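You operate a simulated robot arm through the tools that you are given. There is no shell and no other tool. Be economical: measure what you need, move in short steps, check, and stop when the job is done.

You run a simulated two-armed robot. Do the job below in one go: nothing can be reset, and whatever is moved stays where it is left.

JOB
Take the slim meter on the top of the corner table and put it away on the top of the packing table. Put the small meter on the right bench table away on the second shelf from the bottom of the meter rack. Take the green cartridge from the right bench table and leave it on the number thirty-eight table patch. Put the black block from the top of the packing table in the green tray. Shut the middle tester drawer. Take the yellow pad and leave it on the front of the steel bench. Open the top tester drawer, take the green module from the top of the corner table and leave it in the inside of the top tester drawer, then shut the drawer. Any order will do. Set down upright: slim meter.

It is judged by the outcome, as a careful person would: the job done as asked, and still so three seconds after it is handed in. It fails if anything else is knocked over, pushed out of place, dropped, spilled or broken.

ROBOT AND FRAMES
Two 7-joint arms with two-finger parallel grippers on one trunk, on a base that drives. Base frame: it is fixed to the floor where the robot stands at the start and does not move with it; the origin is under the middle of the robot, x ahead of it, y to its left, z up; the surface under the hand at the start is at about z = 80. Lengths are in cm, angles in degrees, forces in N, time in s.
The left shoulder is at the start at [7, 17.7, 107], the right one opposite. With the tool pointing down near the work surface each hand reaches from about 30 to 74 cm from the robot's upright axis, wherever it stands, measured 20 degrees to its own side. Places, roughly: black block (5x8x4 cm) [-170, -350, 80]; front of the steel bench (34x18 cm) [-86, -190, 80]; green cartridge [-325, -100, 75]; green module [50, -25, 75]; green tray [-200, -350, 75]; inside of the top tester drawer [-90, -230, 60]; middle tester drawer [-110, -210, 50]; number thirty-eight table patch (29x18 cm) [-366, -154, 66]; second shelf of the meter rack [-250, -460, 60]; slim meter [75, 0, 75]; small meter [-300, -50, 75]; top of the packing table [-160, -340, 80]; top tester drawer [-100, -220, 60]; yellow pad (7x5x5 cm) [50, -50, 80]. Payload 3.43 kg a hand.
The tool frame of a hand sits at the grasp point between the pads (the TCP): z along the fingers, y along the line on which they close. The tips reach 3 cm beyond it. Largest opening 9.4 cm; finger width 2.8, thickness 1; the body of the gripper, 5 by 9.6 cm, starts 5.5 cm behind the TCP.
Orientation is that of the tool frame in the base frame, as a unit quaternion [x, y, z, w]. With the fingers straight down and closing along the base's y, the tool's x points along the base's -x, its y along +y and its z along -z.

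CONTROLS
- The arms move only by the tool step_arm. It takes "left_commands", "right_commands" or both (then of equal length, played together; a hand with none holds still); each is a list of rows, each a list of 7 numbers: the shift along the base's x, y, z in units of 50 mm (1.0 is 50 mm), then the turn, a rotation vector about the base's x, y, z in units of 6 degrees (1.0 is 6 degrees), then the closure, from 0 (fully open) to 1 (shut). In form: [[tx, ty, tz, rx, ry, rz, hand], ...]. A call has 1 to 8 rows; each row shifts and turns the commanded pose from where the row before left it. A call with a number of a shift or a turn outside -1 to 1 is refused whole. Each row takes 0.2 s and may step no farther than 5 cm and 8.6 degrees from the row before; otherwise, or with a gripper value out of range, the whole call is refused. A pose out of reach is approached as far as the arm can. The call stops where the force on the tool passes 40 N (or 10 N more than at its start, if that is more) or the arm is blocked; 0.2 s more then pass. Each finger travels about 15.3 cm/s and halts on what it meets, pressing with about 29 N; the grip force reading is that of the motor and also rises with nothing between the fingers. The clock runs only during rows and for 0.2 s after the last one: add rows that do not move to give the fingers time. The reply holds the time, the measured pose of the TCP, the force on the tool along the base axes, the opening and the grip force, in the units named above and with some noise, with the torque about the TCP (base axes, N m) and any sound that the robot's microphone picked up.
- Cameras (640 x 400 px; columns grow to the right, rows downward): "scene" is now at [12.85, -3.71, 138.78]; the picture's right is [-0.40, -0.91, -0.00], its down [-0.52, 0.23, -0.82] and it looks along [0.75, -0.33, -0.57] (base axes); focal length 248 px, centre (320, 200). "left" rides on the left gripper at [7.6, -1.4, -10.2] in its tool frame; the picture's right is [0.18, 0.98, 0.00], its down [-0.75, 0.14, -0.64] and it looks along [-0.63, 0.12, 0.77] (tool axes); focal length 243 px, centre (320, 200). "right" rides on the right gripper at [7.6, 1.4, -10.2] in its tool frame; the picture's right is [-0.18, 0.98, 0.00], its down [-0.75, -0.14, -0.64] and it looks along [-0.63, -0.12, 0.77] (tool axes); focal length 243 px, centre (320, 200). There is no depth. A picture from a camera that has moved, and an enlarged one, comes with that camera's place and axes in the base frame and with its lens.
- grab_frame(camera): a new picture of that camera. It takes no simulated time.
- lift_body(by): slides the trunk up (or, below 0, down) by that many cm; the arms and the scene camera ride with it, the base frame stays. It gives what a move gives, with no picture.
- steer(legs): drives the robot by 1 to 6 legs, each [ahead, turn to the left] in cm and degrees, along the robot's own axes; the way and the turn of a leg run together, so that a leg with both is an arc; at most 150 cm and 180 degrees a leg. The arms and the cameras ride along, it lands a little off, and it stops where it bumps. It gives what a move gives.
- aim_head(pan, tilt): turns the head with the scene camera to pan (to the left, within 86 degrees either way) and tilt (down, from -29 to 69), counted from straight ahead of the robot. It gives what a move gives.
- inspect(camera, box): a new picture of the part [left, top, right, bottom] of that camera's present view, enlarged. It takes no simulated time.
- finish_job(): hands the job in; it is judged then, once.

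Go step by step. Nothing tells you exact positions but the pictures and the camera data: compare them with the known pose of the tool, close in by small moves and look again before you grip or let go. The budget is 217 turns and 212 pictures, counting those below and the enlarged ones. Unless the task says otherwise, let go and move clear before handing in.

The tools are called after ">>>" as a command line: name --argument value ..., lists and objects as JSON in quotes. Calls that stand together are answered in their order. step_arm: Moves the arms, as the interface text tells. Its arguments: {"type":"object","properties":{"left_commands":{"type":"array","items":{"type":"array","items":{"type":"number"}}},"right_commands":{"type":"array","items":{"type":"array","items":{"type":"number"}}}},"required":[]} The other tools are called the same way: lift_body (by) slides the trunk up or down; steer (legs) drives the base; aim_head (pan, tilt) turns the head that bears the scene camera; grab_frame (camera) takes a picture; inspect (camera, box) takes an enlarged picture of a part of a camera's view; finish_job () hands the job in.

At the start:

```text
t: 0.0
left_eef_pos: [42.41, -2.99, 114.65]
left_tcp_rot: [-0.001, 1.0, 0.0, -0.001]
left_ft_force: [0.2, -0.3, -0.5]
left_ft_torque: [-0.01, 0.0, -0.01]
left_width: 9.42
left_grasp_force: 0.0
right_eef_pos: [44.14, -41.38, 114.78]
right_tcp_rot: [0.001, 1.0, 0.0, 0.0]
right_ft_force: [0.2, 0.6, 0.7]
right_ft_torque: [-0.03, -0.02, -0.03]
right_width: 9.37
right_grasp_force: 0.1
trunk travel left (down, up): [-65.0, 19.0]
robot x, y, heading: [-0.42, 0.26, -0.1]
head pan, tilt: [-23.9, 34.5]
```

scene: 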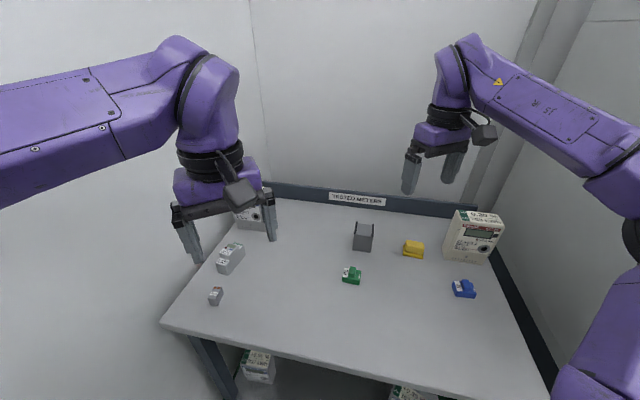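
right: 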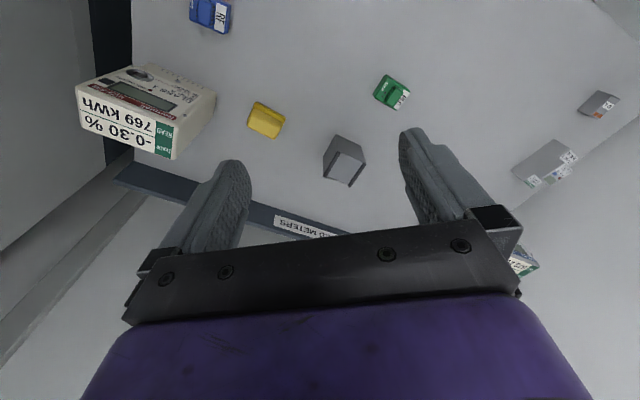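
left: 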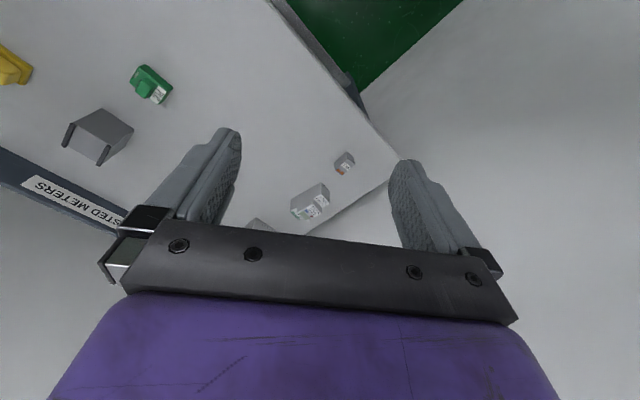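

I see the corner table with the grey devices, green module and yellow pad. I'll look closer to tell the slim meter apart.

>>> inspect --camera "scene" --box '[160, 170, 320, 320]'

>>> inspect --camera "scene" --box '[320, 180, 520, 310]'

>>> inspect --camera "left" --box '[240, 120, 400, 240]'

```text
2.67 times, centred on (240, 245) of scene
camera zoom: at [12.85, -3.71, 138.78], right [-0.4, -0.91, 0.0], down [-0.52, 0.23, -0.82], along [0.75, -0.33, -0.57], focal length 661 px, centre (533, 80)
```

zoom: 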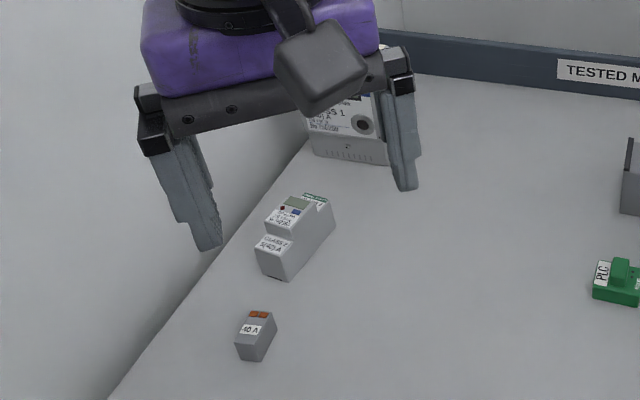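

```text
3.08 times, centred on (420, 245) of scene
camera zoom: at [12.85, -3.71, 138.78], right [-0.4, -0.91, 0.0], down [-0.52, 0.23, -0.82], along [0.75, -0.33, -0.57], focal length 763 px, centre (12, 62)
```

zoom: 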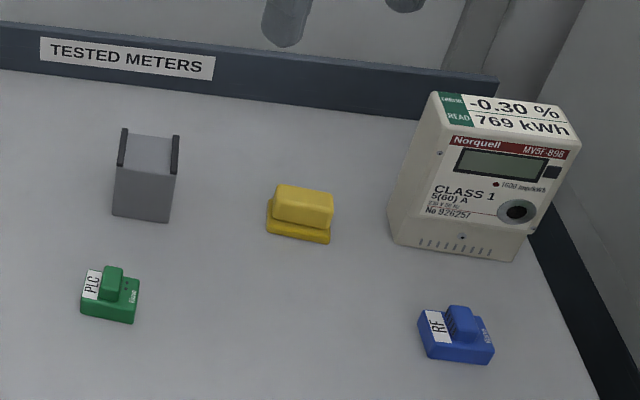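

```text
3.33 times, centred on (320, 180) of left
camera zoom: at [34.75, -4.49, 124.9], right [-0.19, 0.98, 0.0], down [0.75, 0.14, 0.64], along [0.63, 0.12, -0.77], focal length 809 px, centre (320, 267)
```

zoom: 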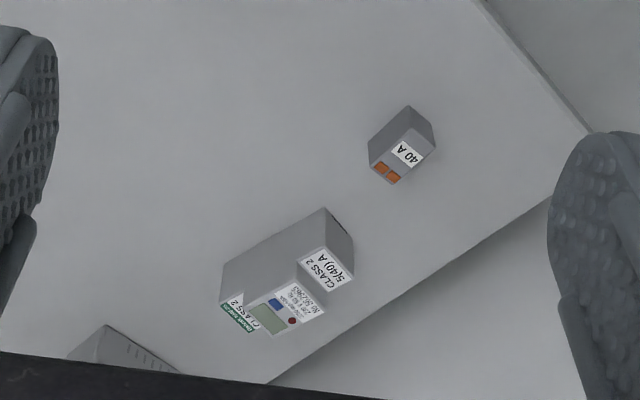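

The slim meter is the stepped DIN-rail one near [72,0]; the green module is near [52,-30] and the yellow pad near [52,-54]. The table's edge is about 30° off my heading, so I turn to face it and take the pad (right) and module (left) first.

>>> steer --legs '[[0, -30]]'

>>> aim_head --pan 0 --tilt 40

>>> grab_frame --camera "scene"

>>> grab_frame --camera "left"

>>> grab_frame --camera "right"

```text
t: 1.8
left_eef_pos: [35.45, -23.31, 114.73]
left_tcp_rot: [0.251, 0.968, -0.001, -0.001]
left_ft_force: [0.9, -0.3, -0.4]
left_ft_torque: [-0.04, 0.01, 0.01]
left_width: 9.43
left_grasp_force: 0.0
right_eef_pos: [18.18, -57.7, 114.67]
right_tcp_rot: [0.253, 0.968, -0.001, 0.0]
right_ft_force: [0.0, -0.4, 0.2]
right_ft_torque: [0.01, -0.02, 0.02]
right_width: 9.41
right_grasp_force: 0.0
trunk travel left (down, up): [-65.0, 19.0]
robot x, y, heading: [-0.06, -0.08, -29.4]
head pan, tilt: [-23.9, 34.5]
```

```text
t: 2.7
left_eef_pos: [35.44, -23.36, 114.8]
left_tcp_rot: [0.251, 0.968, -0.001, -0.001]
left_ft_force: [0.4, 0.2, -0.4]
left_ft_torque: [0.01, 0.0, -0.02]
left_width: 9.39
left_grasp_force: 0.0
right_eef_pos: [18.3, -57.75, 114.78]
right_tcp_rot: [0.253, 0.967, -0.001, 0.0]
right_ft_force: [1.3, 0.1, 0.2]
right_ft_torque: [0.02, 0.0, 0.01]
right_width: 9.4
right_grasp_force: 0.0
trunk travel left (down, up): [-65.0, 19.0]
robot x, y, heading: [-0.08, -0.27, -29.1]
head pan, tilt: [0.0, 40.0]
```

```text
205 pictures are left
camera scene: at [11.55, -6.74, 137.95], right [-0.49, -0.87, 0.0], down [-0.56, 0.31, -0.77], along [0.67, -0.37, -0.64], focal length 248 px, centre (320, 200)
```

scene: 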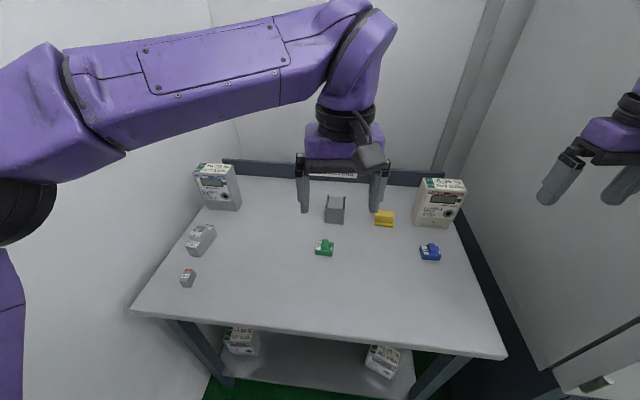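

```text
204 pictures are left
camera left: at [28.19, -20.87, 124.91], right [0.32, 0.95, 0.0], down [0.73, -0.24, 0.64], along [0.61, -0.2, -0.77], focal length 243 px, centre (320, 200)
```

left: 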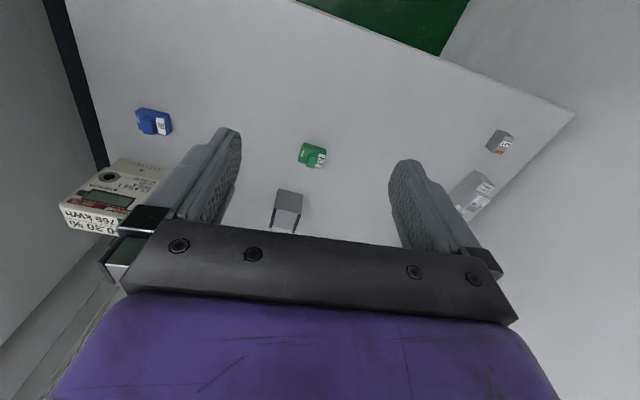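

```text
203 pictures are left
camera right: at [12.3, -52.85, 125.08], right [0.64, 0.77, 0.0], down [0.59, -0.49, 0.64], along [0.49, -0.41, -0.77], focal length 243 px, centre (320, 200)
```

right: 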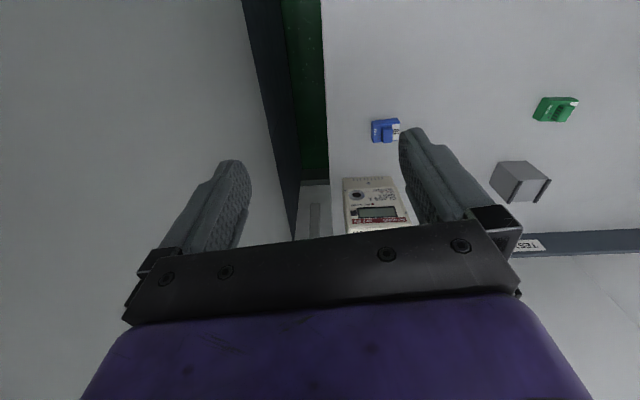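

Module triangulates to about [51,-30,82], pad to about [52,-53,82]. Bringing both hands above them.

>>> step_arm --left_commands '[[0.78, -0.335, 0, 0, 0, 0, 0], [0.78, -0.335, 0, 0, 0, 0, 0], [0.78, -0.335, 0, 0, 0, 0, 0], [0.78, -0.335, 0, 0, 0, 0, 0], [0, 0, -0.88, 0, 0, 0, 0], [0, 0, -0.88, 0, 0, 0, 0], [0, 0, -0.88, 0, 0, 0, 0], [0, 0, 0, 0, 0, 0, 0]]' --right_commands '[[0.966, 0.143, 0, 0, 0, 0, 0], [0.966, 0.143, 0, 0, 0, 0, 0], [0.966, 0.143, 0, 0, 0, 0, 0], [0.966, 0.143, 0, 0, 0, 0, 0], [0.966, 0.143, 0, 0, 0, 0, 0], [0.966, 0.143, 0, 0, 0, 0, 0], [0.966, 0.143, 0, 0, 0, 0, 0], [0, 0, 0, 0, 0, 0, 0]]'

>>> grab_frame --camera "left"

>>> grab_frame --camera "right"

```text
t: 4.5
left_eef_pos: [43.01, -26.79, 101.29]
left_tcp_rot: [0.251, 0.968, -0.002, 0.0]
left_ft_force: [0.1, -0.5, 0.8]
left_ft_torque: [-0.02, -0.02, -0.01]
left_width: 9.4
left_grasp_force: 0.1
left hand out of reach, approached as far as the arm can: row 3, 4
right_eef_pos: [45.59, -50.97, 112.46]
right_tcp_rot: [0.252, 0.968, 0.0, 0.001]
right_ft_force: [0.6, -1.1, -0.2]
right_ft_torque: [-0.02, 0.0, 0.01]
right_width: 9.4
right_grasp_force: 0.1
right hand out of reach, approached as far as the arm can: row 5, 6, 7
trunk travel left (down, up): [-65.0, 19.0]
robot x, y, heading: [-0.09, -0.0, -29.3]
head pan, tilt: [0.0, 40.0]
```

```text
202 pictures are left
camera left: at [35.78, -24.29, 111.42], right [0.32, 0.95, 0.0], down [0.73, -0.24, 0.64], along [0.61, -0.2, -0.77], focal length 243 px, centre (320, 200)
```

left: 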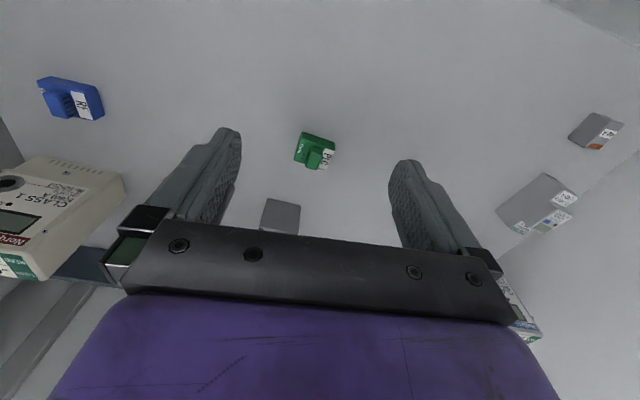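

```text
201 pictures are left
camera right: at [39.64, -46.04, 122.72], right [0.64, 0.77, 0.0], down [0.59, -0.49, 0.64], along [0.49, -0.41, -0.77], focal length 243 px, centre (320, 200)
```

right: 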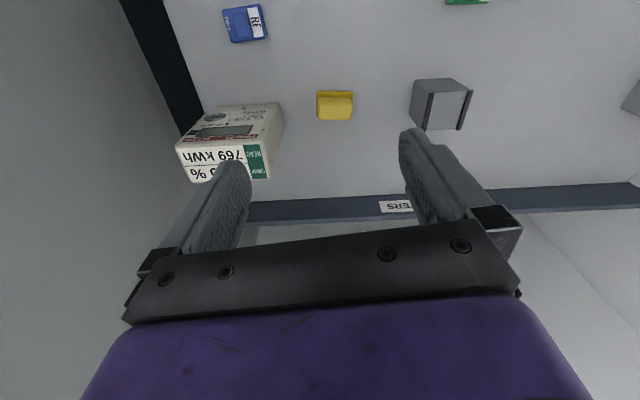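

Both hands hit their reach limit at this height; I'll drive 6 cm forward and lower.

>>> steer --legs '[[6, 0]]'

>>> grab_frame --camera "left"

>>> grab_frame --camera "right"

```text
t: 5.5
left_eef_pos: [47.43, -29.08, 101.97]
left_tcp_rot: [0.251, 0.968, -0.003, 0.005]
left_ft_force: [-1.1, 0.7, 0.8]
left_ft_torque: [-0.05, -0.02, 0.0]
left_width: 9.39
left_grasp_force: 0.0
right_eef_pos: [50.01, -53.21, 113.2]
right_tcp_rot: [0.252, 0.968, -0.001, 0.006]
right_ft_force: [-1.1, 1.3, 0.5]
right_ft_torque: [-0.06, -0.08, -0.04]
right_width: 9.4
right_grasp_force: 0.1
trunk travel left (down, up): [-65.0, 19.0]
robot x, y, heading: [5.25, -2.74, -28.8]
head pan, tilt: [0.0, 40.0]
```

```text
200 pictures are left
camera left: at [40.06, -26.57, 111.95], right [0.32, 0.95, 0.0], down [0.72, -0.24, 0.65], along [0.62, -0.21, -0.76], focal length 243 px, centre (320, 200)
```

left: 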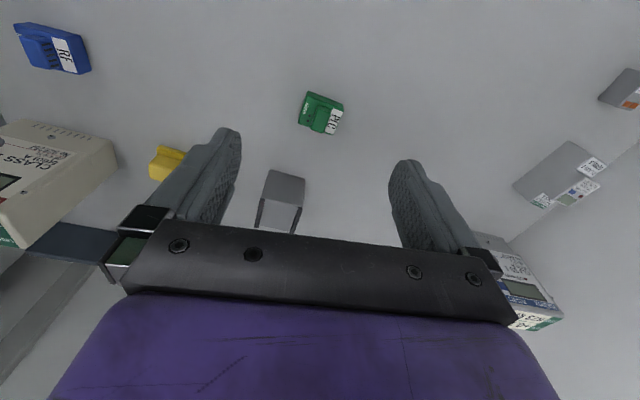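

```text
199 pictures are left
camera right: at [43.92, -48.31, 123.43], right [0.64, 0.77, 0.0], down [0.58, -0.49, 0.65], along [0.5, -0.42, -0.76], focal length 243 px, centre (320, 200)
```

right: 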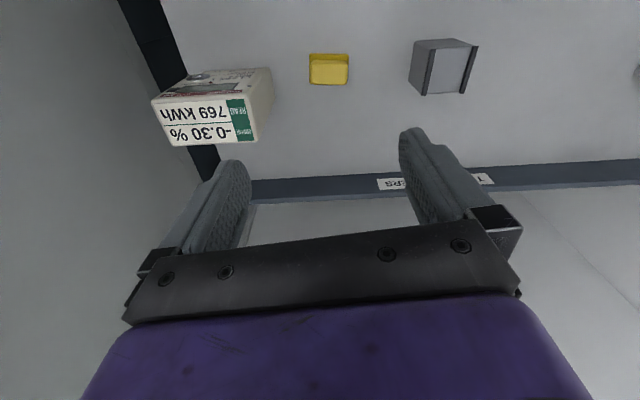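

Both positions confirmed; both items sit turned about 10° from the hands. Rotating and lowering both.

>>> step_arm --left_commands '[[0.35, -0.1, -0.6, 0, 0, -0.83, 0], [0.35, -0.1, -0.6, 0, 0, -0.83, 0], [0, 0, -0.6, 0, 0, 0, 0], [0, 0, 0, 0, 0, 0, 0], [0, 0, 0, 0, 0, 0, 0]]' --right_commands '[[0.17, 0, -0.9, 0, 0, -0.83, 0], [0.17, 0, -0.9, 0, 0, -0.83, 0], [0, 0, -0.9, 0, 0, 0, 0], [0, 0, -0.9, 0, 0, 0, 0], [0, 0, 0, 0, 0, 0, 0]]'

>>> grab_frame --camera "left"

>>> grab_frame --camera "right"

```text
t: 6.7
left_eef_pos: [51.76, -30.5, 92.33]
left_tcp_rot: [0.335, 0.942, -0.001, 0.001]
left_ft_force: [0.2, 0.4, -1.1]
left_ft_torque: [-0.02, 0.0, 0.03]
left_width: 9.4
left_grasp_force: 0.1
right_eef_pos: [54.97, -54.94, 95.46]
right_tcp_rot: [0.336, 0.942, -0.001, 0.001]
right_ft_force: [-0.2, -1.0, 0.1]
right_ft_torque: [-0.01, 0.02, -0.01]
right_width: 9.42
right_grasp_force: 0.1
right hand out of reach, approached as far as the arm can: row 1, 2, 3, 4
trunk travel left (down, up): [-65.0, 19.0]
robot x, y, heading: [5.14, -3.06, -29.4]
head pan, tilt: [0.0, 40.0]
```

```text
198 pictures are left
camera left: at [44.96, -26.8, 102.4], right [0.48, 0.88, 0.0], down [0.67, -0.36, 0.64], along [0.57, -0.31, -0.77], focal length 243 px, centre (320, 200)
```

left: 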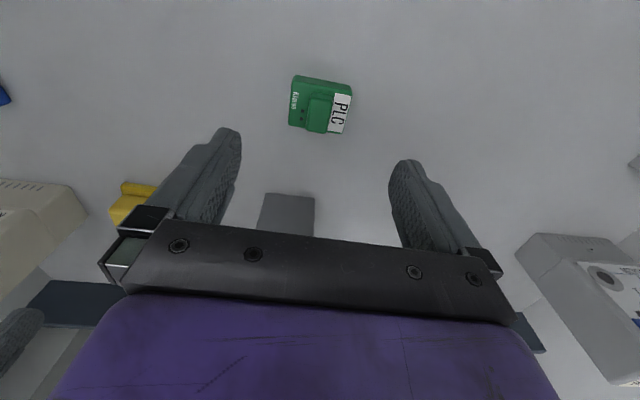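

```text
197 pictures are left
camera right: at [49.96, -49.17, 105.72], right [0.76, 0.65, 0.0], down [0.49, -0.58, 0.64], along [0.41, -0.49, -0.77], focal length 243 px, centre (320, 200)
```

right: 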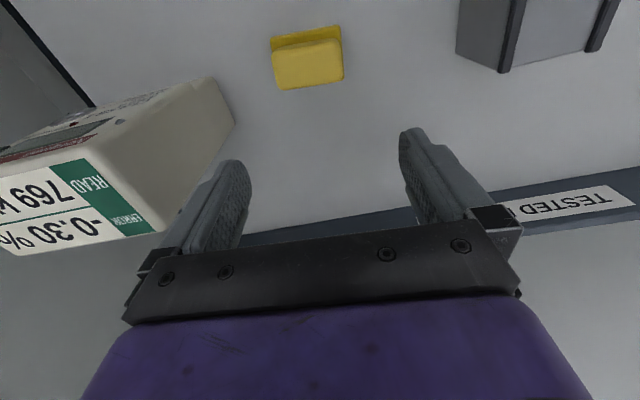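

Pad at [51.6,-52.8], module at [51.05,-30.15]. I align over them and go down most of the way.

>>> step_arm --left_commands '[[-0.14, 0.07, 0, 0, 0, 0, 0], [0, 0, -0.7, 0, 0, 0, 0], [0, 0, -0.7, 0, 0, 0, 0], [0, 0, 0, 0, 0, 0, 0], [0, 0, 0, 0, 0, 0, 0]]' --right_commands '[[-0.67, 0.43, 0, 0, 0, 0, 0], [0, 0, -0.6, 0, 0, 0, 0], [0, 0, -0.6, 0, 0, 0, 0], [0, 0, -0.4, 0, 0, 0, 0], [0, 0, 0, 0, 0, 0, 0]]'

>>> grab_frame --camera "left"

>>> grab_frame --camera "right"

```text
t: 7.9
left_eef_pos: [50.76, -30.15, 85.17]
left_tcp_rot: [0.334, 0.942, -0.001, 0.0]
left_ft_force: [0.2, -0.4, 0.3]
left_ft_torque: [0.02, -0.02, -0.01]
left_width: 9.39
left_grasp_force: 0.0
right_eef_pos: [55.66, -54.82, 87.64]
right_tcp_rot: [0.335, 0.942, 0.0, 0.001]
right_ft_force: [0.0, 0.2, -0.4]
right_ft_torque: [0.0, -0.01, -0.04]
right_width: 9.39
right_grasp_force: 0.0
right hand out of reach, approached as far as the arm can: row 1, 2
trunk travel left (down, up): [-65.0, 19.0]
robot x, y, heading: [4.84, -2.58, -29.1]
head pan, tilt: [0.0, 40.0]
```

```text
196 pictures are left
camera left: at [44.02, -26.46, 95.24], right [0.48, 0.88, 0.0], down [0.67, -0.36, 0.64], along [0.56, -0.31, -0.77], focal length 243 px, centre (320, 200)
```

left: 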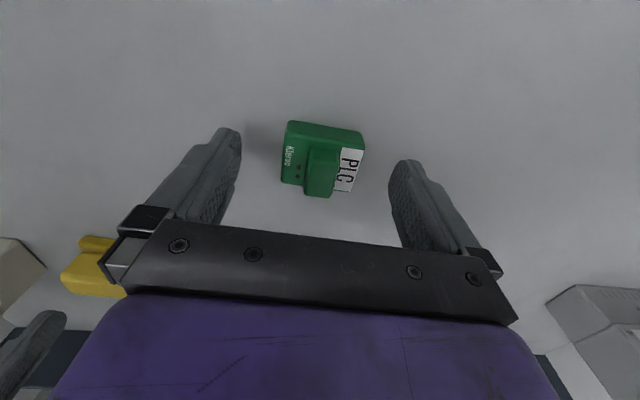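

```text
195 pictures are left
camera right: at [50.62, -48.96, 98.04], right [0.76, 0.65, 0.0], down [0.49, -0.58, 0.64], along [0.42, -0.49, -0.77], focal length 243 px, centre (320, 200)
```

right: 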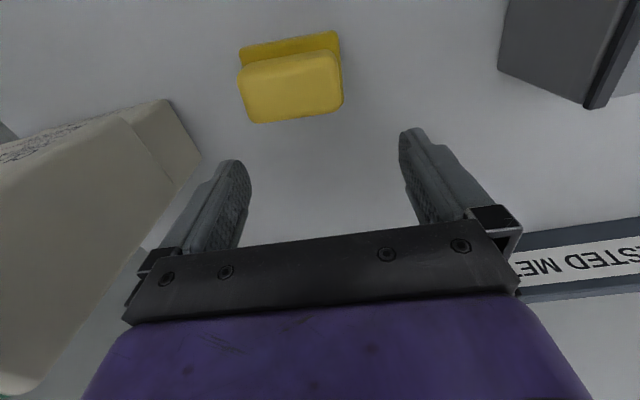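

Left is centred on the module, so I lower and close on it. The right hand backs off to get over the pad.

>>> step_arm --left_commands '[[0, 0, -0.34, 0, 0, 0, 0], [0, 0, 0, 0, 0, 0, 0], [0, 0, 0, 0, 0, 0, 1], [0, 0, 0, 0, 0, 0, 1], [0, 0, 0, 0, 0, 0, 1], [0, 0, 0, 0, 0, 0, 1]]' --right_commands '[[0, 0, 0.4, 0, 0, 0, 0], [-0.4, 0.2, 0, 0, 0, 0, 0], [-0.4, 0.2, 0, 0, 0, 0, 0], [0, 0, 0, 0, 0, 0, 0], [0, 0, 0, 0, 0, 0, 0], [0, 0, 0, 0, 0, 0, 0]]'

>>> grab_frame --camera "left"

>>> grab_frame --camera "right"

```text
t: 9.3
left_eef_pos: [50.7, -30.13, 83.56]
left_tcp_rot: [0.333, 0.943, -0.001, 0.001]
left_ft_force: [0.4, -0.1, -0.8]
left_ft_torque: [0.0, 0.0, 0.0]
left_width: 4.86
left_grasp_force: 22.1
right_eef_pos: [55.55, -54.78, 89.67]
right_tcp_rot: [0.336, 0.942, 0.0, 0.002]
right_ft_force: [0.2, 0.3, 0.9]
right_ft_torque: [0.0, 0.04, -0.01]
right_width: 9.42
right_grasp_force: 0.0
right hand out of reach, approached as far as the arm can: row 2, 3
trunk travel left (down, up): [-65.0, 19.0]
robot x, y, heading: [5.12, -2.72, -29.4]
head pan, tilt: [0.0, 40.0]
```

```text
194 pictures are left
camera left: at [44.0, -26.49, 93.65], right [0.48, 0.88, 0.0], down [0.67, -0.36, 0.64], along [0.56, -0.31, -0.77], focal length 243 px, centre (320, 200)
```

left: 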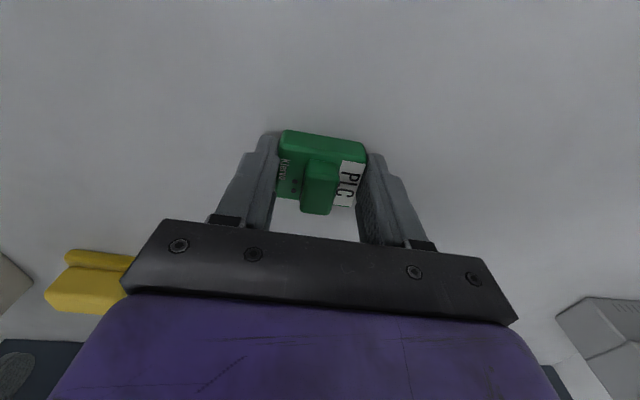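

```text
193 pictures are left
camera right: at [50.62, -48.88, 99.91], right [0.76, 0.65, 0.0], down [0.49, -0.58, 0.64], along [0.42, -0.49, -0.77], focal length 243 px, centre (320, 200)
```

right: 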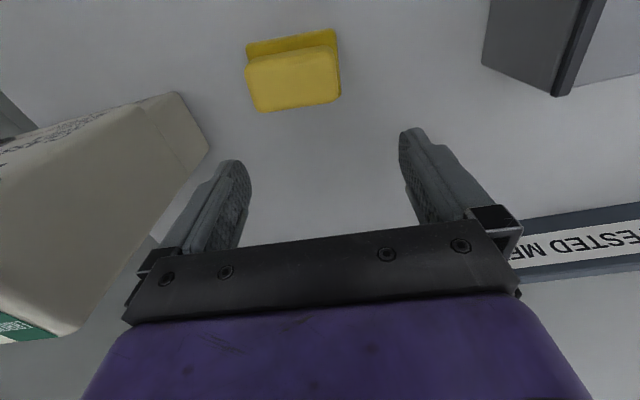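

Left holds the module (4.9 cm wide). I lift it, and retry the right hand with small steps back toward the pad.

>>> step_arm --left_commands '[[0, 0, 0.8, 0, 0, 0, 1], [0, 0, 0.8, 0, 0, 0, 1], [0, 0, 0.8, 0, 0, 0, 1], [0, 0, 0.8, 0, 0, 0, 1]]' --right_commands '[[-0.3, 0.15, 0, 0, 0, 0, 0], [-0.3, 0.15, 0, 0, 0, 0, 0], [-0.3, 0.15, 0, 0, 0, 0, 0], [0, 0, 0, 0, 0, 0, 0]]'

```text
t: 10.3
left_eef_pos: [50.87, -30.22, 99.76]
left_tcp_rot: [0.334, 0.943, -0.001, 0.001]
left_ft_force: [0.6, 0.1, 0.2]
left_ft_torque: [0.04, 0.02, 0.02]
left_width: 0.0
left_grasp_force: 28.9
right_eef_pos: [55.53, -54.74, 89.72]
right_tcp_rot: [0.335, 0.942, 0.0, 0.002]
right_ft_force: [-0.4, -0.6, 0.2]
right_ft_torque: [-0.02, -0.01, -0.04]
right_width: 9.4
right_grasp_force: 0.0
right hand out of reach, approached as far as the arm can: row 1, 2, 3
trunk travel left (down, up): [-65.0, 19.0]
robot x, y, heading: [4.97, -3.05, -29.4]
head pan, tilt: [0.0, 40.0]
```

The left hand slipped off the module on lifting. Checking where it ended up.

>>> grab_frame --camera "left"

>>> grab_frame --camera "scene"

```text
192 pictures are left
camera left: at [44.05, -26.61, 109.92], right [0.48, 0.88, 0.0], down [0.67, -0.36, 0.64], along [0.57, -0.31, -0.77], focal length 243 px, centre (320, 200)
```

left: 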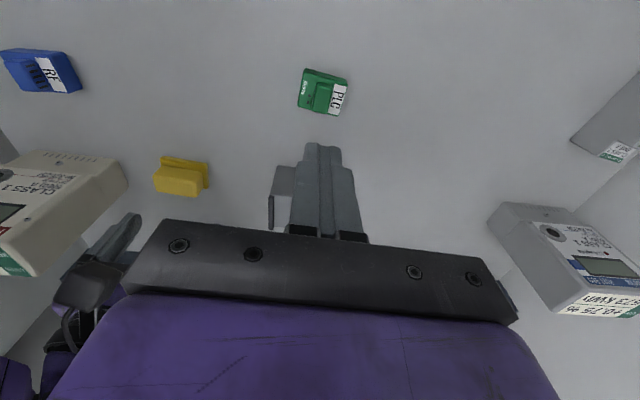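

```text
191 pictures are left
camera scene: at [16.57, -9.53, 137.95], right [-0.49, -0.87, 0.0], down [-0.56, 0.31, -0.77], along [0.67, -0.37, -0.64], focal length 248 px, centre (320, 200)
```

scene: 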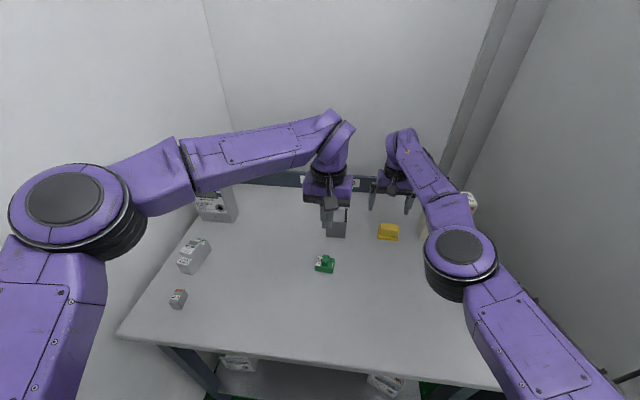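

The module just stayed on the table: its height (and the surface, about 76) is lower than assumed, so I gripped too high. The right hand will not retract in this pose, so I back the base 3 cm instead.

>>> steer --legs '[[-3, 0]]'

>>> step_arm --left_commands '[[0.4, 0, -0.6, 0, 0, 0, 0], [0.4, -0.1, -0.6, 0, 0, 0, 0], [0, 0, 0, 0, 0, 0, 0]]' --right_commands '[[0, -0.1, -0.3, 0, 0, 0, 0], [0, -0.1, -0.3, 0, 0, 0, 0], [0, 0, 0, 0, 0, 0, 0]]'

>>> grab_frame --camera "right"

>>> grab_frame --camera "left"

```text
t: 11.1
left_eef_pos: [48.54, -28.84, 99.59]
left_tcp_rot: [0.334, 0.942, -0.001, 0.0]
left_ft_force: [-0.1, -0.5, -0.5]
left_ft_torque: [0.0, 0.01, 0.0]
left_width: 0.01
left_grasp_force: 29.2
right_eef_pos: [53.26, -53.45, 89.46]
right_tcp_rot: [0.335, 0.942, 0.0, 0.0]
right_ft_force: [-0.2, -0.6, 0.8]
right_ft_torque: [0.01, 0.01, -0.05]
right_width: 9.41
right_grasp_force: 0.2
trunk travel left (down, up): [-65.0, 19.0]
robot x, y, heading: [2.27, -1.18, -29.1]
head pan, tilt: [0.0, 40.0]
```

```text
t: 11.9
left_eef_pos: [52.17, -29.38, 93.9]
left_tcp_rot: [0.334, 0.943, -0.002, 0.001]
left_ft_force: [-0.3, 0.3, -0.1]
left_ft_torque: [-0.01, -0.03, -0.02]
left_width: 9.42
left_grasp_force: 0.1
right_eef_pos: [52.94, -53.98, 86.78]
right_tcp_rot: [0.334, 0.942, -0.001, 0.001]
right_ft_force: [-0.3, 1.1, 0.2]
right_ft_torque: [0.01, -0.01, 0.01]
right_width: 9.4
right_grasp_force: 0.1
right hand out of reach, approached as far as the arm can: row 2
trunk travel left (down, up): [-65.0, 19.0]
robot x, y, heading: [2.02, -1.31, -29.4]
head pan, tilt: [0.0, 40.0]
```

```text
190 pictures are left
camera right: at [47.82, -48.16, 97.1], right [0.76, 0.65, 0.0], down [0.49, -0.58, 0.64], along [0.42, -0.49, -0.77], focal length 243 px, centre (320, 200)
```

right: 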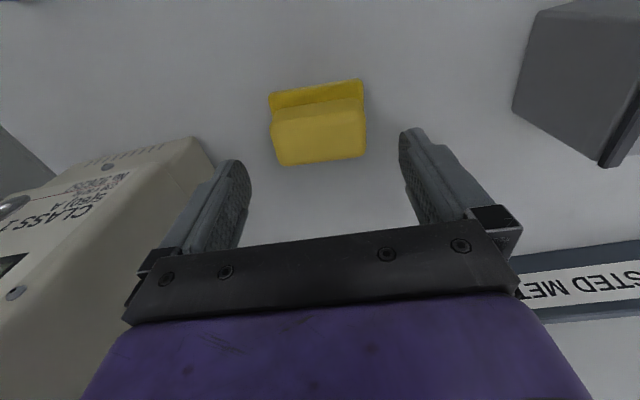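

```text
189 pictures are left
camera left: at [45.43, -25.64, 103.95], right [0.48, 0.88, 0.0], down [0.67, -0.36, 0.64], along [0.57, -0.31, -0.77], focal length 243 px, centre (320, 200)
```

left: 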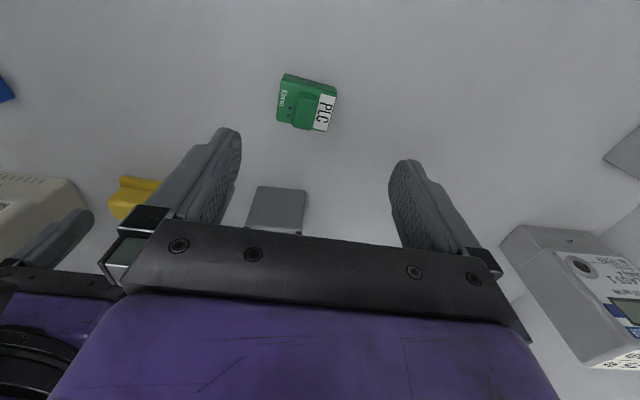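

Right hand is now centred over the pad; the module is at about [52.4,-31]. Going down lower on both.

>>> step_arm --left_commands '[[0.04, -0.32, 0, 0, 0, 0, 0], [0, 0, -0.7, 0, 0, 0, 0], [0, 0, -0.7, 0, 0, 0, 0], [0, 0, -0.7, 0, 0, 0, 0], [0, 0, -0.6, 0, 0, 0, 0], [0, 0, 0, 0, 0, 0, 0]]' --right_commands '[[0, 0, -0.4, 0, 0, 0, 0], [0, 0, -0.4, 0, 0, 0, 0], [0, 0, -0.4, 0, 0, 0, 0], [0, 0, 0, 0, 0, 0, 0], [0, 0, 0, 0, 0, 0, 0], [0, 0, 0, 0, 0, 0, 0]]'

>>> grab_frame --camera "right"

>>> grab_frame --camera "left"

```text
t: 12.7
left_eef_pos: [52.48, -30.81, 88.76]
left_tcp_rot: [0.334, 0.942, -0.002, 0.003]
left_ft_force: [-1.0, 0.0, -0.5]
left_ft_torque: [0.04, 0.03, 0.0]
left_width: 9.4
left_grasp_force: 0.1
right_eef_pos: [52.85, -53.82, 83.14]
right_tcp_rot: [0.337, 0.941, -0.002, 0.011]
right_ft_force: [-9.6, 9.8, 21.6]
right_ft_torque: [-0.39, 1.13, -0.42]
right_width: 9.37
right_grasp_force: 0.1
right hand out of reach, approached as far as the arm can: row 2
trunk travel left (down, up): [-65.0, 19.0]
robot x, y, heading: [2.69, -1.28, -29.1]
head pan, tilt: [0.0, 40.0]
stopped in row 3 (right hand): the force on the tool passed its limit at 52 N (the readings are from after the stop); the commanded pose is now the measured one
```

```text
188 pictures are left
camera right: at [47.56, -47.93, 93.19], right [0.77, 0.64, 0.01], down [0.48, -0.58, 0.66], along [0.43, -0.5, -0.75], focal length 243 px, centre (320, 200)
```

right: 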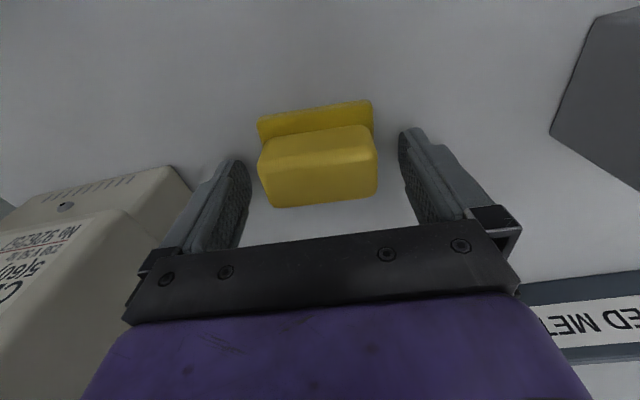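

```text
187 pictures are left
camera left: at [45.72, -27.13, 98.76], right [0.48, 0.88, 0.0], down [0.67, -0.36, 0.65], along [0.57, -0.31, -0.76], focal length 243 px, centre (320, 200)
```

left: 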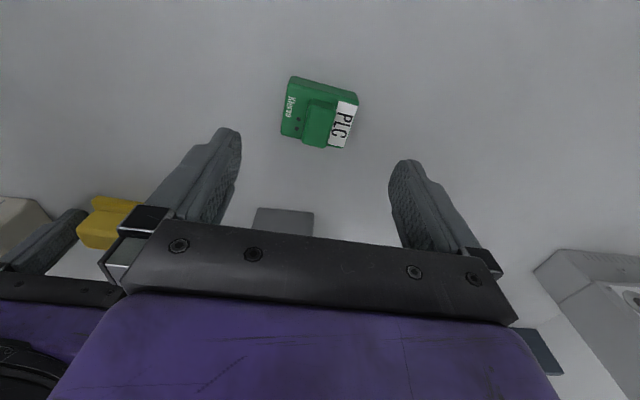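

The right hand met something at z≈83 and stopped. I ease it up, and probe the surface gently with the left hand beside the module.

>>> step_arm --left_commands '[[0, 0, -0.5, 0, 0, 0, 0], [0, 0, -0.5, 0, 0, 0, 0], [0, 0, -0.16, 0, 0, 0, 0], [0, 0, -0.1, 0, 0, 0, 0], [0, 0, -0.1, 0, 0, 0, 0], [0, 0, 0, 0, 0, 0, 0]]' --right_commands '[[0, 0, 0.1, 0, 0, 0, 0], [0, 0, 0, 0, 0, 0, 0], [0, 0, 0, 0, 0, 0, 0], [0, 0, 0, 0, 0, 0, 0], [0, 0, 0, 0, 0, 0, 0], [0, 0, 0, 0, 0, 0, 0]]'

>>> grab_frame --camera "left"

>>> inspect --camera "scene" --box '[260, 130, 500, 290]'

```text
t: 13.7
left_eef_pos: [52.76, -30.89, 82.97]
left_tcp_rot: [0.33, 0.944, -0.003, 0.005]
left_ft_force: [-9.6, 7.6, 20.8]
left_ft_torque: [1.26, -0.11, 0.9]
left_width: 9.41
left_grasp_force: 0.1
right_eef_pos: [52.6, -53.82, 83.33]
right_tcp_rot: [0.336, 0.942, -0.003, 0.01]
right_ft_force: [0.9, -0.5, -0.7]
right_ft_torque: [-0.05, 0.01, -0.02]
right_width: 9.4
right_grasp_force: 0.0
trunk travel left (down, up): [-65.0, 19.0]
robot x, y, heading: [2.57, -1.34, -29.2]
head pan, tilt: [0.0, 40.0]
stopped in row 5 (left hand): the force on the tool passed its limit at 48 N (the readings are from after the stop); the commanded pose is now the measured one
```

```text
186 pictures are left
camera left: at [45.8, -27.12, 93.06], right [0.47, 0.88, -0.01], down [0.67, -0.35, 0.65], along [0.57, -0.31, -0.76], focal length 243 px, centre (320, 200)
```

left: 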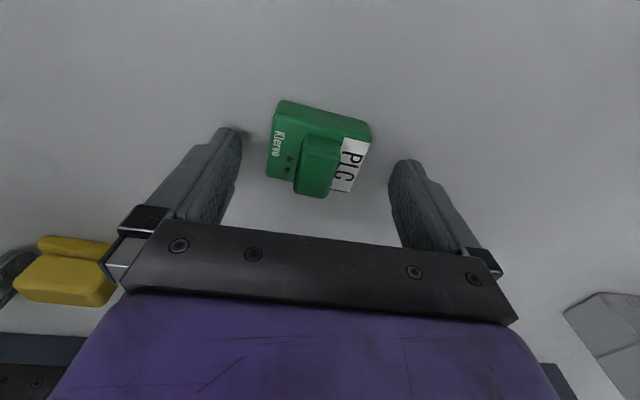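

```text
2.50 times, centred on (380, 210) of scene
camera zoom: at [13.71, -7.8, 138.01], right [-0.49, -0.87, 0.0], down [-0.56, 0.31, -0.77], along [0.67, -0.37, -0.64], focal length 620 px, centre (170, 175)
```

zoom: 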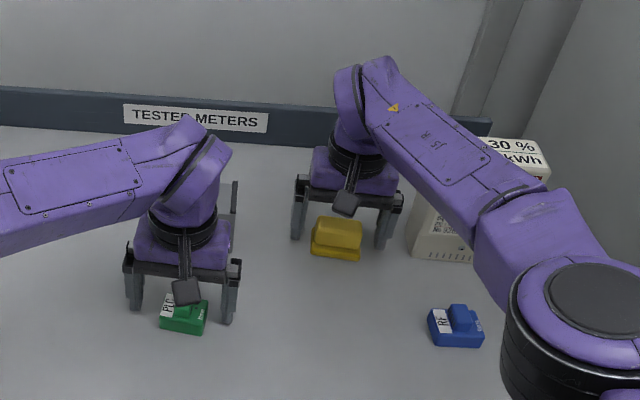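

The table is at z=80 after all, and both hands are 1.5–2 cm too far forward. Correcting both, staying just above the surface.

>>> step_arm --left_commands '[[0, 0, 0.12, 0, 0, 0, 0], [-0.2, 0.08, 0, 0, 0, 0, 0], [-0.17, 0.08, 0, 0, 0, 0, 0], [0, 0, 0, 0, 0, 0, 0], [0, 0, 0, 0, 0, 0, 0]]' --right_commands '[[0, 0, 0.1, 0, 0, 0, 0], [-0.1, 0.1, 0, 0, 0, 0, 0], [-0.1, 0.1, 0, 0, 0, 0, 0], [0, 0, 0, 0, 0, 0, 0], [0, 0, 0, 0, 0, 0, 0]]'

>>> grab_frame --camera "left"

>>> grab_frame --camera "right"

```text
t: 14.9
left_eef_pos: [51.01, -30.04, 83.26]
left_tcp_rot: [0.333, 0.943, -0.004, 0.007]
left_ft_force: [-0.3, 0.6, 0.3]
left_ft_torque: [0.01, 0.03, 0.0]
left_width: 9.4
left_grasp_force: 0.1
right_eef_pos: [51.94, -52.44, 83.06]
right_tcp_rot: [0.324, 0.946, 0.001, -0.001]
right_ft_force: [9.3, -13.8, 31.9]
right_ft_torque: [0.17, -1.23, -0.19]
right_width: 9.28
right_grasp_force: 0.0
right hand out of reach, approached as far as the arm can: row 2, 3
trunk travel left (down, up): [-65.0, 19.0]
robot x, y, heading: [2.38, -1.32, -29.0]
head pan, tilt: [0.0, 40.0]
```

```text
184 pictures are left
camera left: at [44.1, -26.35, 93.36], right [0.47, 0.88, 0.0], down [0.67, -0.36, 0.65], along [0.57, -0.31, -0.76], focal length 243 px, centre (320, 200)
```

left: 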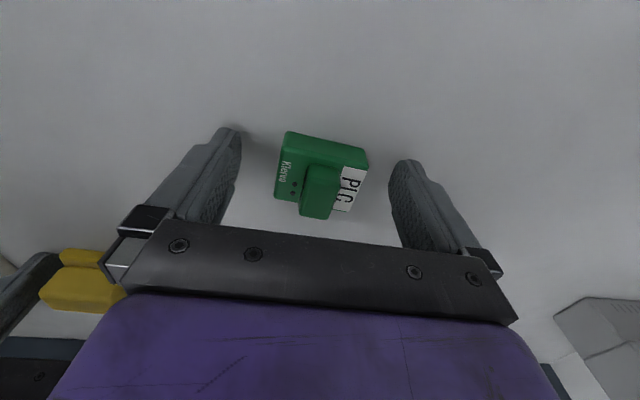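

```text
183 pictures are left
camera right: at [46.91, -46.76, 93.33], right [0.75, 0.66, 0.0], down [0.51, -0.57, 0.64], along [0.42, -0.48, -0.77], focal length 243 px, centre (320, 200)
```

right: 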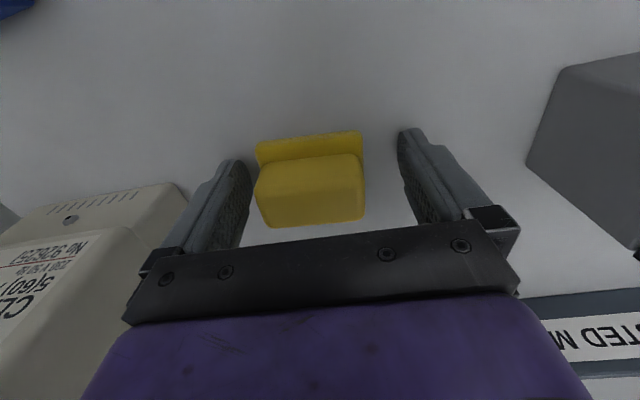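

Both are centred now. Closing both grippers, then a slow small lift.

>>> step_arm --left_commands '[[0, 0, -0.02, 0, 0, 0, 1], [0, 0, 0, 0, 0, 0, 1], [0, 0, 0, 0, 0, 0, 1], [0, 0, 0, 0, 0, 0, 1], [0, 0, 0.1, 0, 0, 0, 1], [0, 0, 0.1, 0, 0, 0, 1], [0, 0, 0.1, 0, 0, 0, 1], [0, 0, 0.1, 0, 0, 0, 1]]' --right_commands '[[0, 0, 0.06, 0, 0, 0, 1], [0, 0, 0, 0, 0, 0, 1], [0, 0, 0, 0, 0, 0, 1], [0, 0, 0, 0, 0, 0, 1], [0, 0, 0.1, 0, 0, 0, 1], [0, 0, 0.1, 0, 0, 0, 1], [0, 0, 0.1, 0, 0, 0, 1], [0, 0, 0.1, 0, 0, 0, 1]]'

>>> grab_frame --camera "left"

>>> grab_frame --camera "right"

```text
t: 16.7
left_eef_pos: [51.24, -30.17, 85.07]
left_tcp_rot: [0.333, 0.943, -0.003, 0.004]
left_ft_force: [0.2, -0.1, 0.2]
left_ft_torque: [-0.01, -0.03, 0.01]
left_width: 4.9
left_grasp_force: 22.7
right_eef_pos: [51.69, -53.02, 85.71]
right_tcp_rot: [0.335, 0.942, -0.003, 0.008]
right_ft_force: [0.0, 0.7, -0.9]
right_ft_torque: [0.02, 0.0, -0.01]
right_width: 6.11
right_grasp_force: 28.9
trunk travel left (down, up): [-65.0, 19.0]
robot x, y, heading: [2.69, -1.27, -29.1]
head pan, tilt: [0.0, 40.0]
```

```text
182 pictures are left
camera left: at [44.34, -26.5, 95.13], right [0.47, 0.88, 0.0], down [0.67, -0.36, 0.65], along [0.57, -0.31, -0.76], focal length 243 px, centre (320, 200)
```

left: 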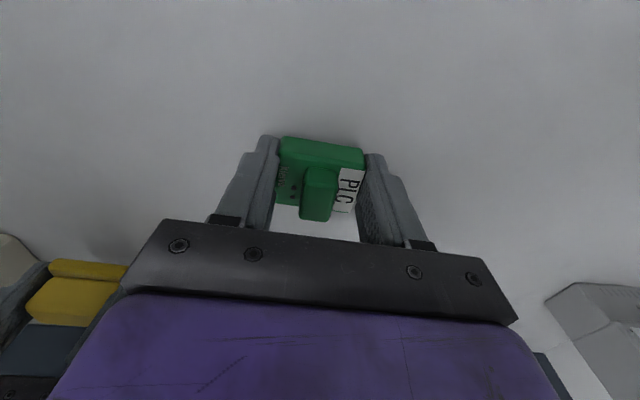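

```text
181 pictures are left
camera right: at [46.6, -47.18, 95.86], right [0.76, 0.64, 0.0], down [0.49, -0.58, 0.65], along [0.42, -0.5, -0.76], focal length 243 px, centre (320, 200)
```

right: 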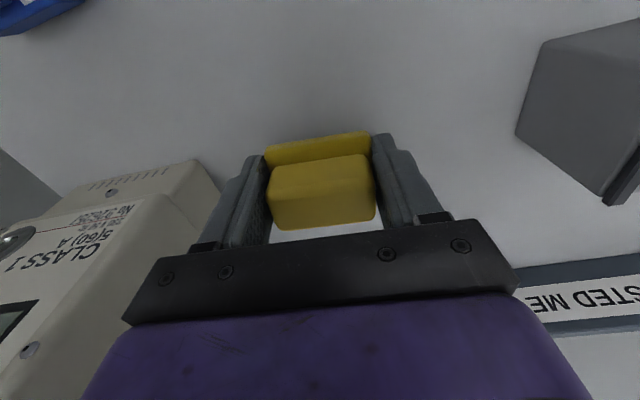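

Both objects are held and lifted. Continuing up slowly.

>>> step_arm --left_commands '[[0, 0, 0.3, 0, 0, 0, 1], [0, 0, 0.4, 0, 0, 0, 1], [0, 0, 0.4, 0, 0, 0, 1], [0, 0, 0.4, 0, 0, 0, 1], [0, 0, 0.4, 0, 0, 0, 1], [0, 0, 0.4, 0, 0, 0, 1], [0, 0, 0.4, 0, 0, 0, 1], [0, 0, 0.3, 0, 0, 0, 1]]' --right_commands '[[0, 0, 0.3, 0, 0, 0, 1], [0, 0, 0.4, 0, 0, 0, 1], [0, 0, 0.4, 0, 0, 0, 1], [0, 0, 0.4, 0, 0, 0, 1], [0, 0, 0.4, 0, 0, 0, 1], [0, 0, 0.4, 0, 0, 0, 1], [0, 0, 0.4, 0, 0, 0, 1], [0, 0, 0.3, 0, 0, 0, 1]]'

>>> grab_frame --camera "scene"

```text
t: 18.5
left_eef_pos: [51.04, -30.21, 100.27]
left_tcp_rot: [0.333, 0.943, -0.003, 0.006]
left_ft_force: [-0.7, 0.8, 0.4]
left_ft_torque: [0.01, -0.04, -0.01]
left_width: 4.91
left_grasp_force: 22.6
right_eef_pos: [51.74, -53.08, 100.69]
right_tcp_rot: [0.336, 0.942, -0.004, 0.009]
right_ft_force: [0.0, 0.9, -0.4]
right_ft_torque: [0.04, -0.02, 0.02]
right_width: 6.09
right_grasp_force: 29.3
trunk travel left (down, up): [-65.0, 19.0]
robot x, y, heading: [2.69, -1.53, -29.1]
head pan, tilt: [0.0, 40.0]
```

```text
180 pictures are left
camera scene: at [14.1, -8.08, 137.95], right [-0.49, -0.87, 0.0], down [-0.56, 0.31, -0.77], along [0.67, -0.37, -0.64], focal length 248 px, centre (320, 200)
```

scene: 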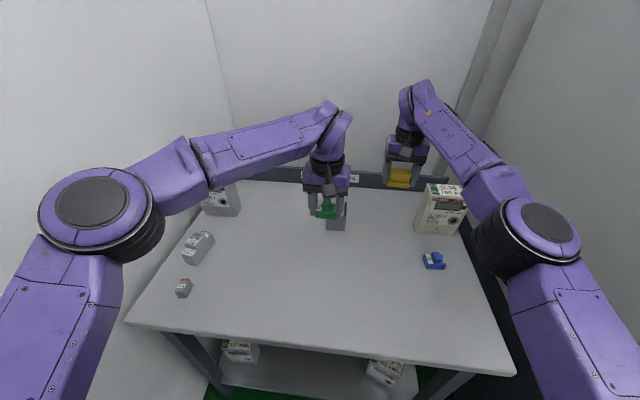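

Both are safely up. Looking to both sides before driving.

>>> aim_head --pan -86 --tilt 20

>>> grab_frame --camera "scene"

>>> aim_head --pan 86 --tilt 20

>>> grab_frame --camera "scene"

```text
t: 20.1
left_eef_pos: [51.12, -30.28, 100.19]
left_tcp_rot: [0.333, 0.943, -0.003, 0.005]
left_ft_force: [-0.1, -0.7, -1.0]
left_ft_torque: [0.01, 0.02, 0.01]
left_width: 4.91
left_grasp_force: 21.7
right_eef_pos: [51.77, -53.15, 100.63]
right_tcp_rot: [0.335, 0.942, -0.003, 0.008]
right_ft_force: [0.8, -0.2, -0.4]
right_ft_torque: [-0.02, -0.02, 0.0]
right_width: 6.13
right_grasp_force: 29.3
trunk travel left (down, up): [-65.0, 19.0]
robot x, y, heading: [2.21, -1.32, -29.1]
head pan, tilt: [-85.9, 20.0]
```

```text
179 pictures are left
camera scene: at [2.78, -12.45, 141.09], right [-0.91, 0.42, 0.0], down [0.14, 0.31, -0.94], along [-0.4, -0.85, -0.34], focal length 248 px, centre (320, 200)
```

scene: 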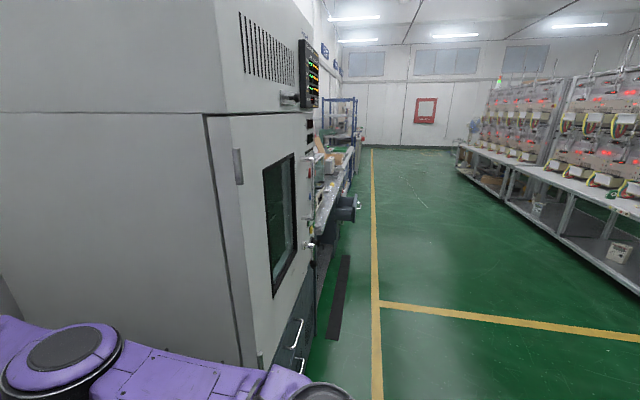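

```text
t: 22.7
left_eef_pos: [51.1, -30.11, 100.16]
left_tcp_rot: [0.333, 0.943, -0.003, 0.005]
left_ft_force: [-0.5, 0.4, -0.7]
left_ft_torque: [-0.04, 0.01, -0.02]
left_width: 4.86
left_grasp_force: 21.8
right_eef_pos: [51.68, -53.12, 100.82]
right_tcp_rot: [0.335, 0.942, -0.003, 0.008]
right_ft_force: [0.4, 0.1, 0.0]
right_ft_torque: [-0.01, -0.02, 0.02]
right_width: 6.11
right_grasp_force: 29.0
trunk travel left (down, up): [-65.0, 19.0]
robot x, y, heading: [2.7, -1.52, -29.3]
head pan, tilt: [85.9, 20.0]
```

```text
178 pictures are left
camera scene: at [11.82, 3.78, 141.09], right [0.84, -0.55, 0.0], down [-0.19, -0.29, -0.94], along [0.51, 0.79, -0.34], focal length 248 px, centre (320, 200)
```

scene: 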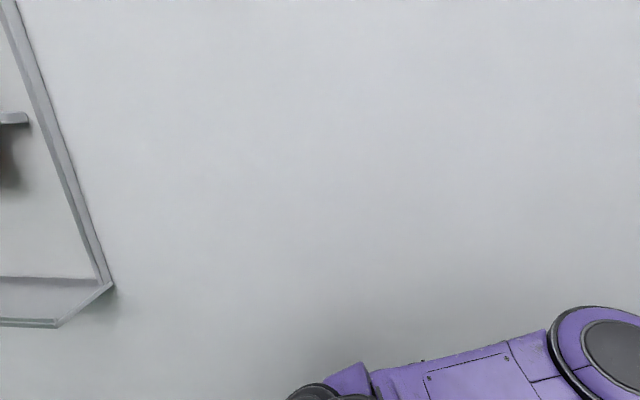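

The aisle runs at heading about -120°, with furniture to face at heading about -30°. I back out 80 cm, turn right, and look down the aisle.

>>> steer --legs '[[-80, 0], [0, -90]]'

>>> aim_head --pan 30 --tilt 20

>>> grab_frame --camera "scene"

```text
t: 30.8
left_eef_pos: [-96.45, -9.42, 100.24]
left_tcp_rot: [0.914, 0.406, -0.006, 0.002]
left_ft_force: [-0.4, -0.6, -0.9]
left_ft_torque: [-0.02, -0.01, 0.0]
left_width: 4.91
left_grasp_force: 22.0
right_eef_pos: [-119.37, -8.87, 100.71]
right_tcp_rot: [0.915, 0.403, -0.007, 0.005]
right_ft_force: [0.1, 0.2, -0.4]
right_ft_torque: [-0.01, -0.05, 0.0]
right_width: 6.09
right_grasp_force: 28.6
trunk travel left (down, up): [-65.0, 19.0]
robot x, y, heading: [-64.5, 37.67, -122.4]
head pan, tilt: [85.9, 20.0]
```

```text
t: 32.0
left_eef_pos: [-96.39, -9.53, 100.24]
left_tcp_rot: [0.914, 0.405, -0.006, 0.002]
left_ft_force: [0.2, 0.2, -0.6]
left_ft_torque: [0.0, -0.02, -0.01]
left_width: 4.91
left_grasp_force: 22.0
right_eef_pos: [-119.34, -8.7, 100.67]
right_tcp_rot: [0.915, 0.403, -0.009, 0.003]
right_ft_force: [0.0, -0.3, -0.4]
right_ft_torque: [0.03, 0.01, 0.01]
right_width: 6.1
right_grasp_force: 28.5
trunk travel left (down, up): [-65.0, 19.0]
robot x, y, heading: [-64.66, 37.68, -122.6]
head pan, tilt: [30.0, 20.0]
```

```text
177 pictures are left
camera scene: at [-68.25, 23.79, 141.09], right [-1.0, 0.04, 0.0], down [0.01, 0.34, -0.94], along [-0.04, -0.94, -0.34], focal length 248 px, centre (320, 200)
```

scene: 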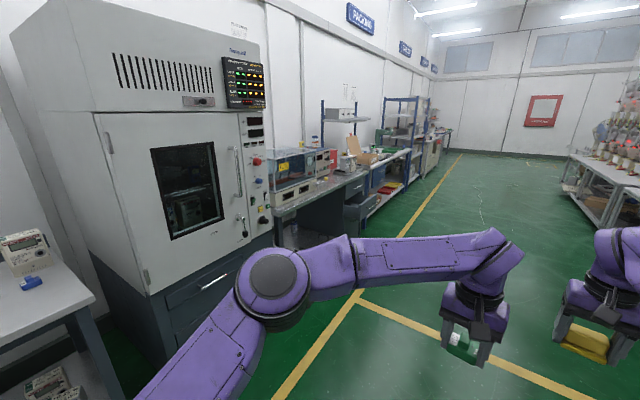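

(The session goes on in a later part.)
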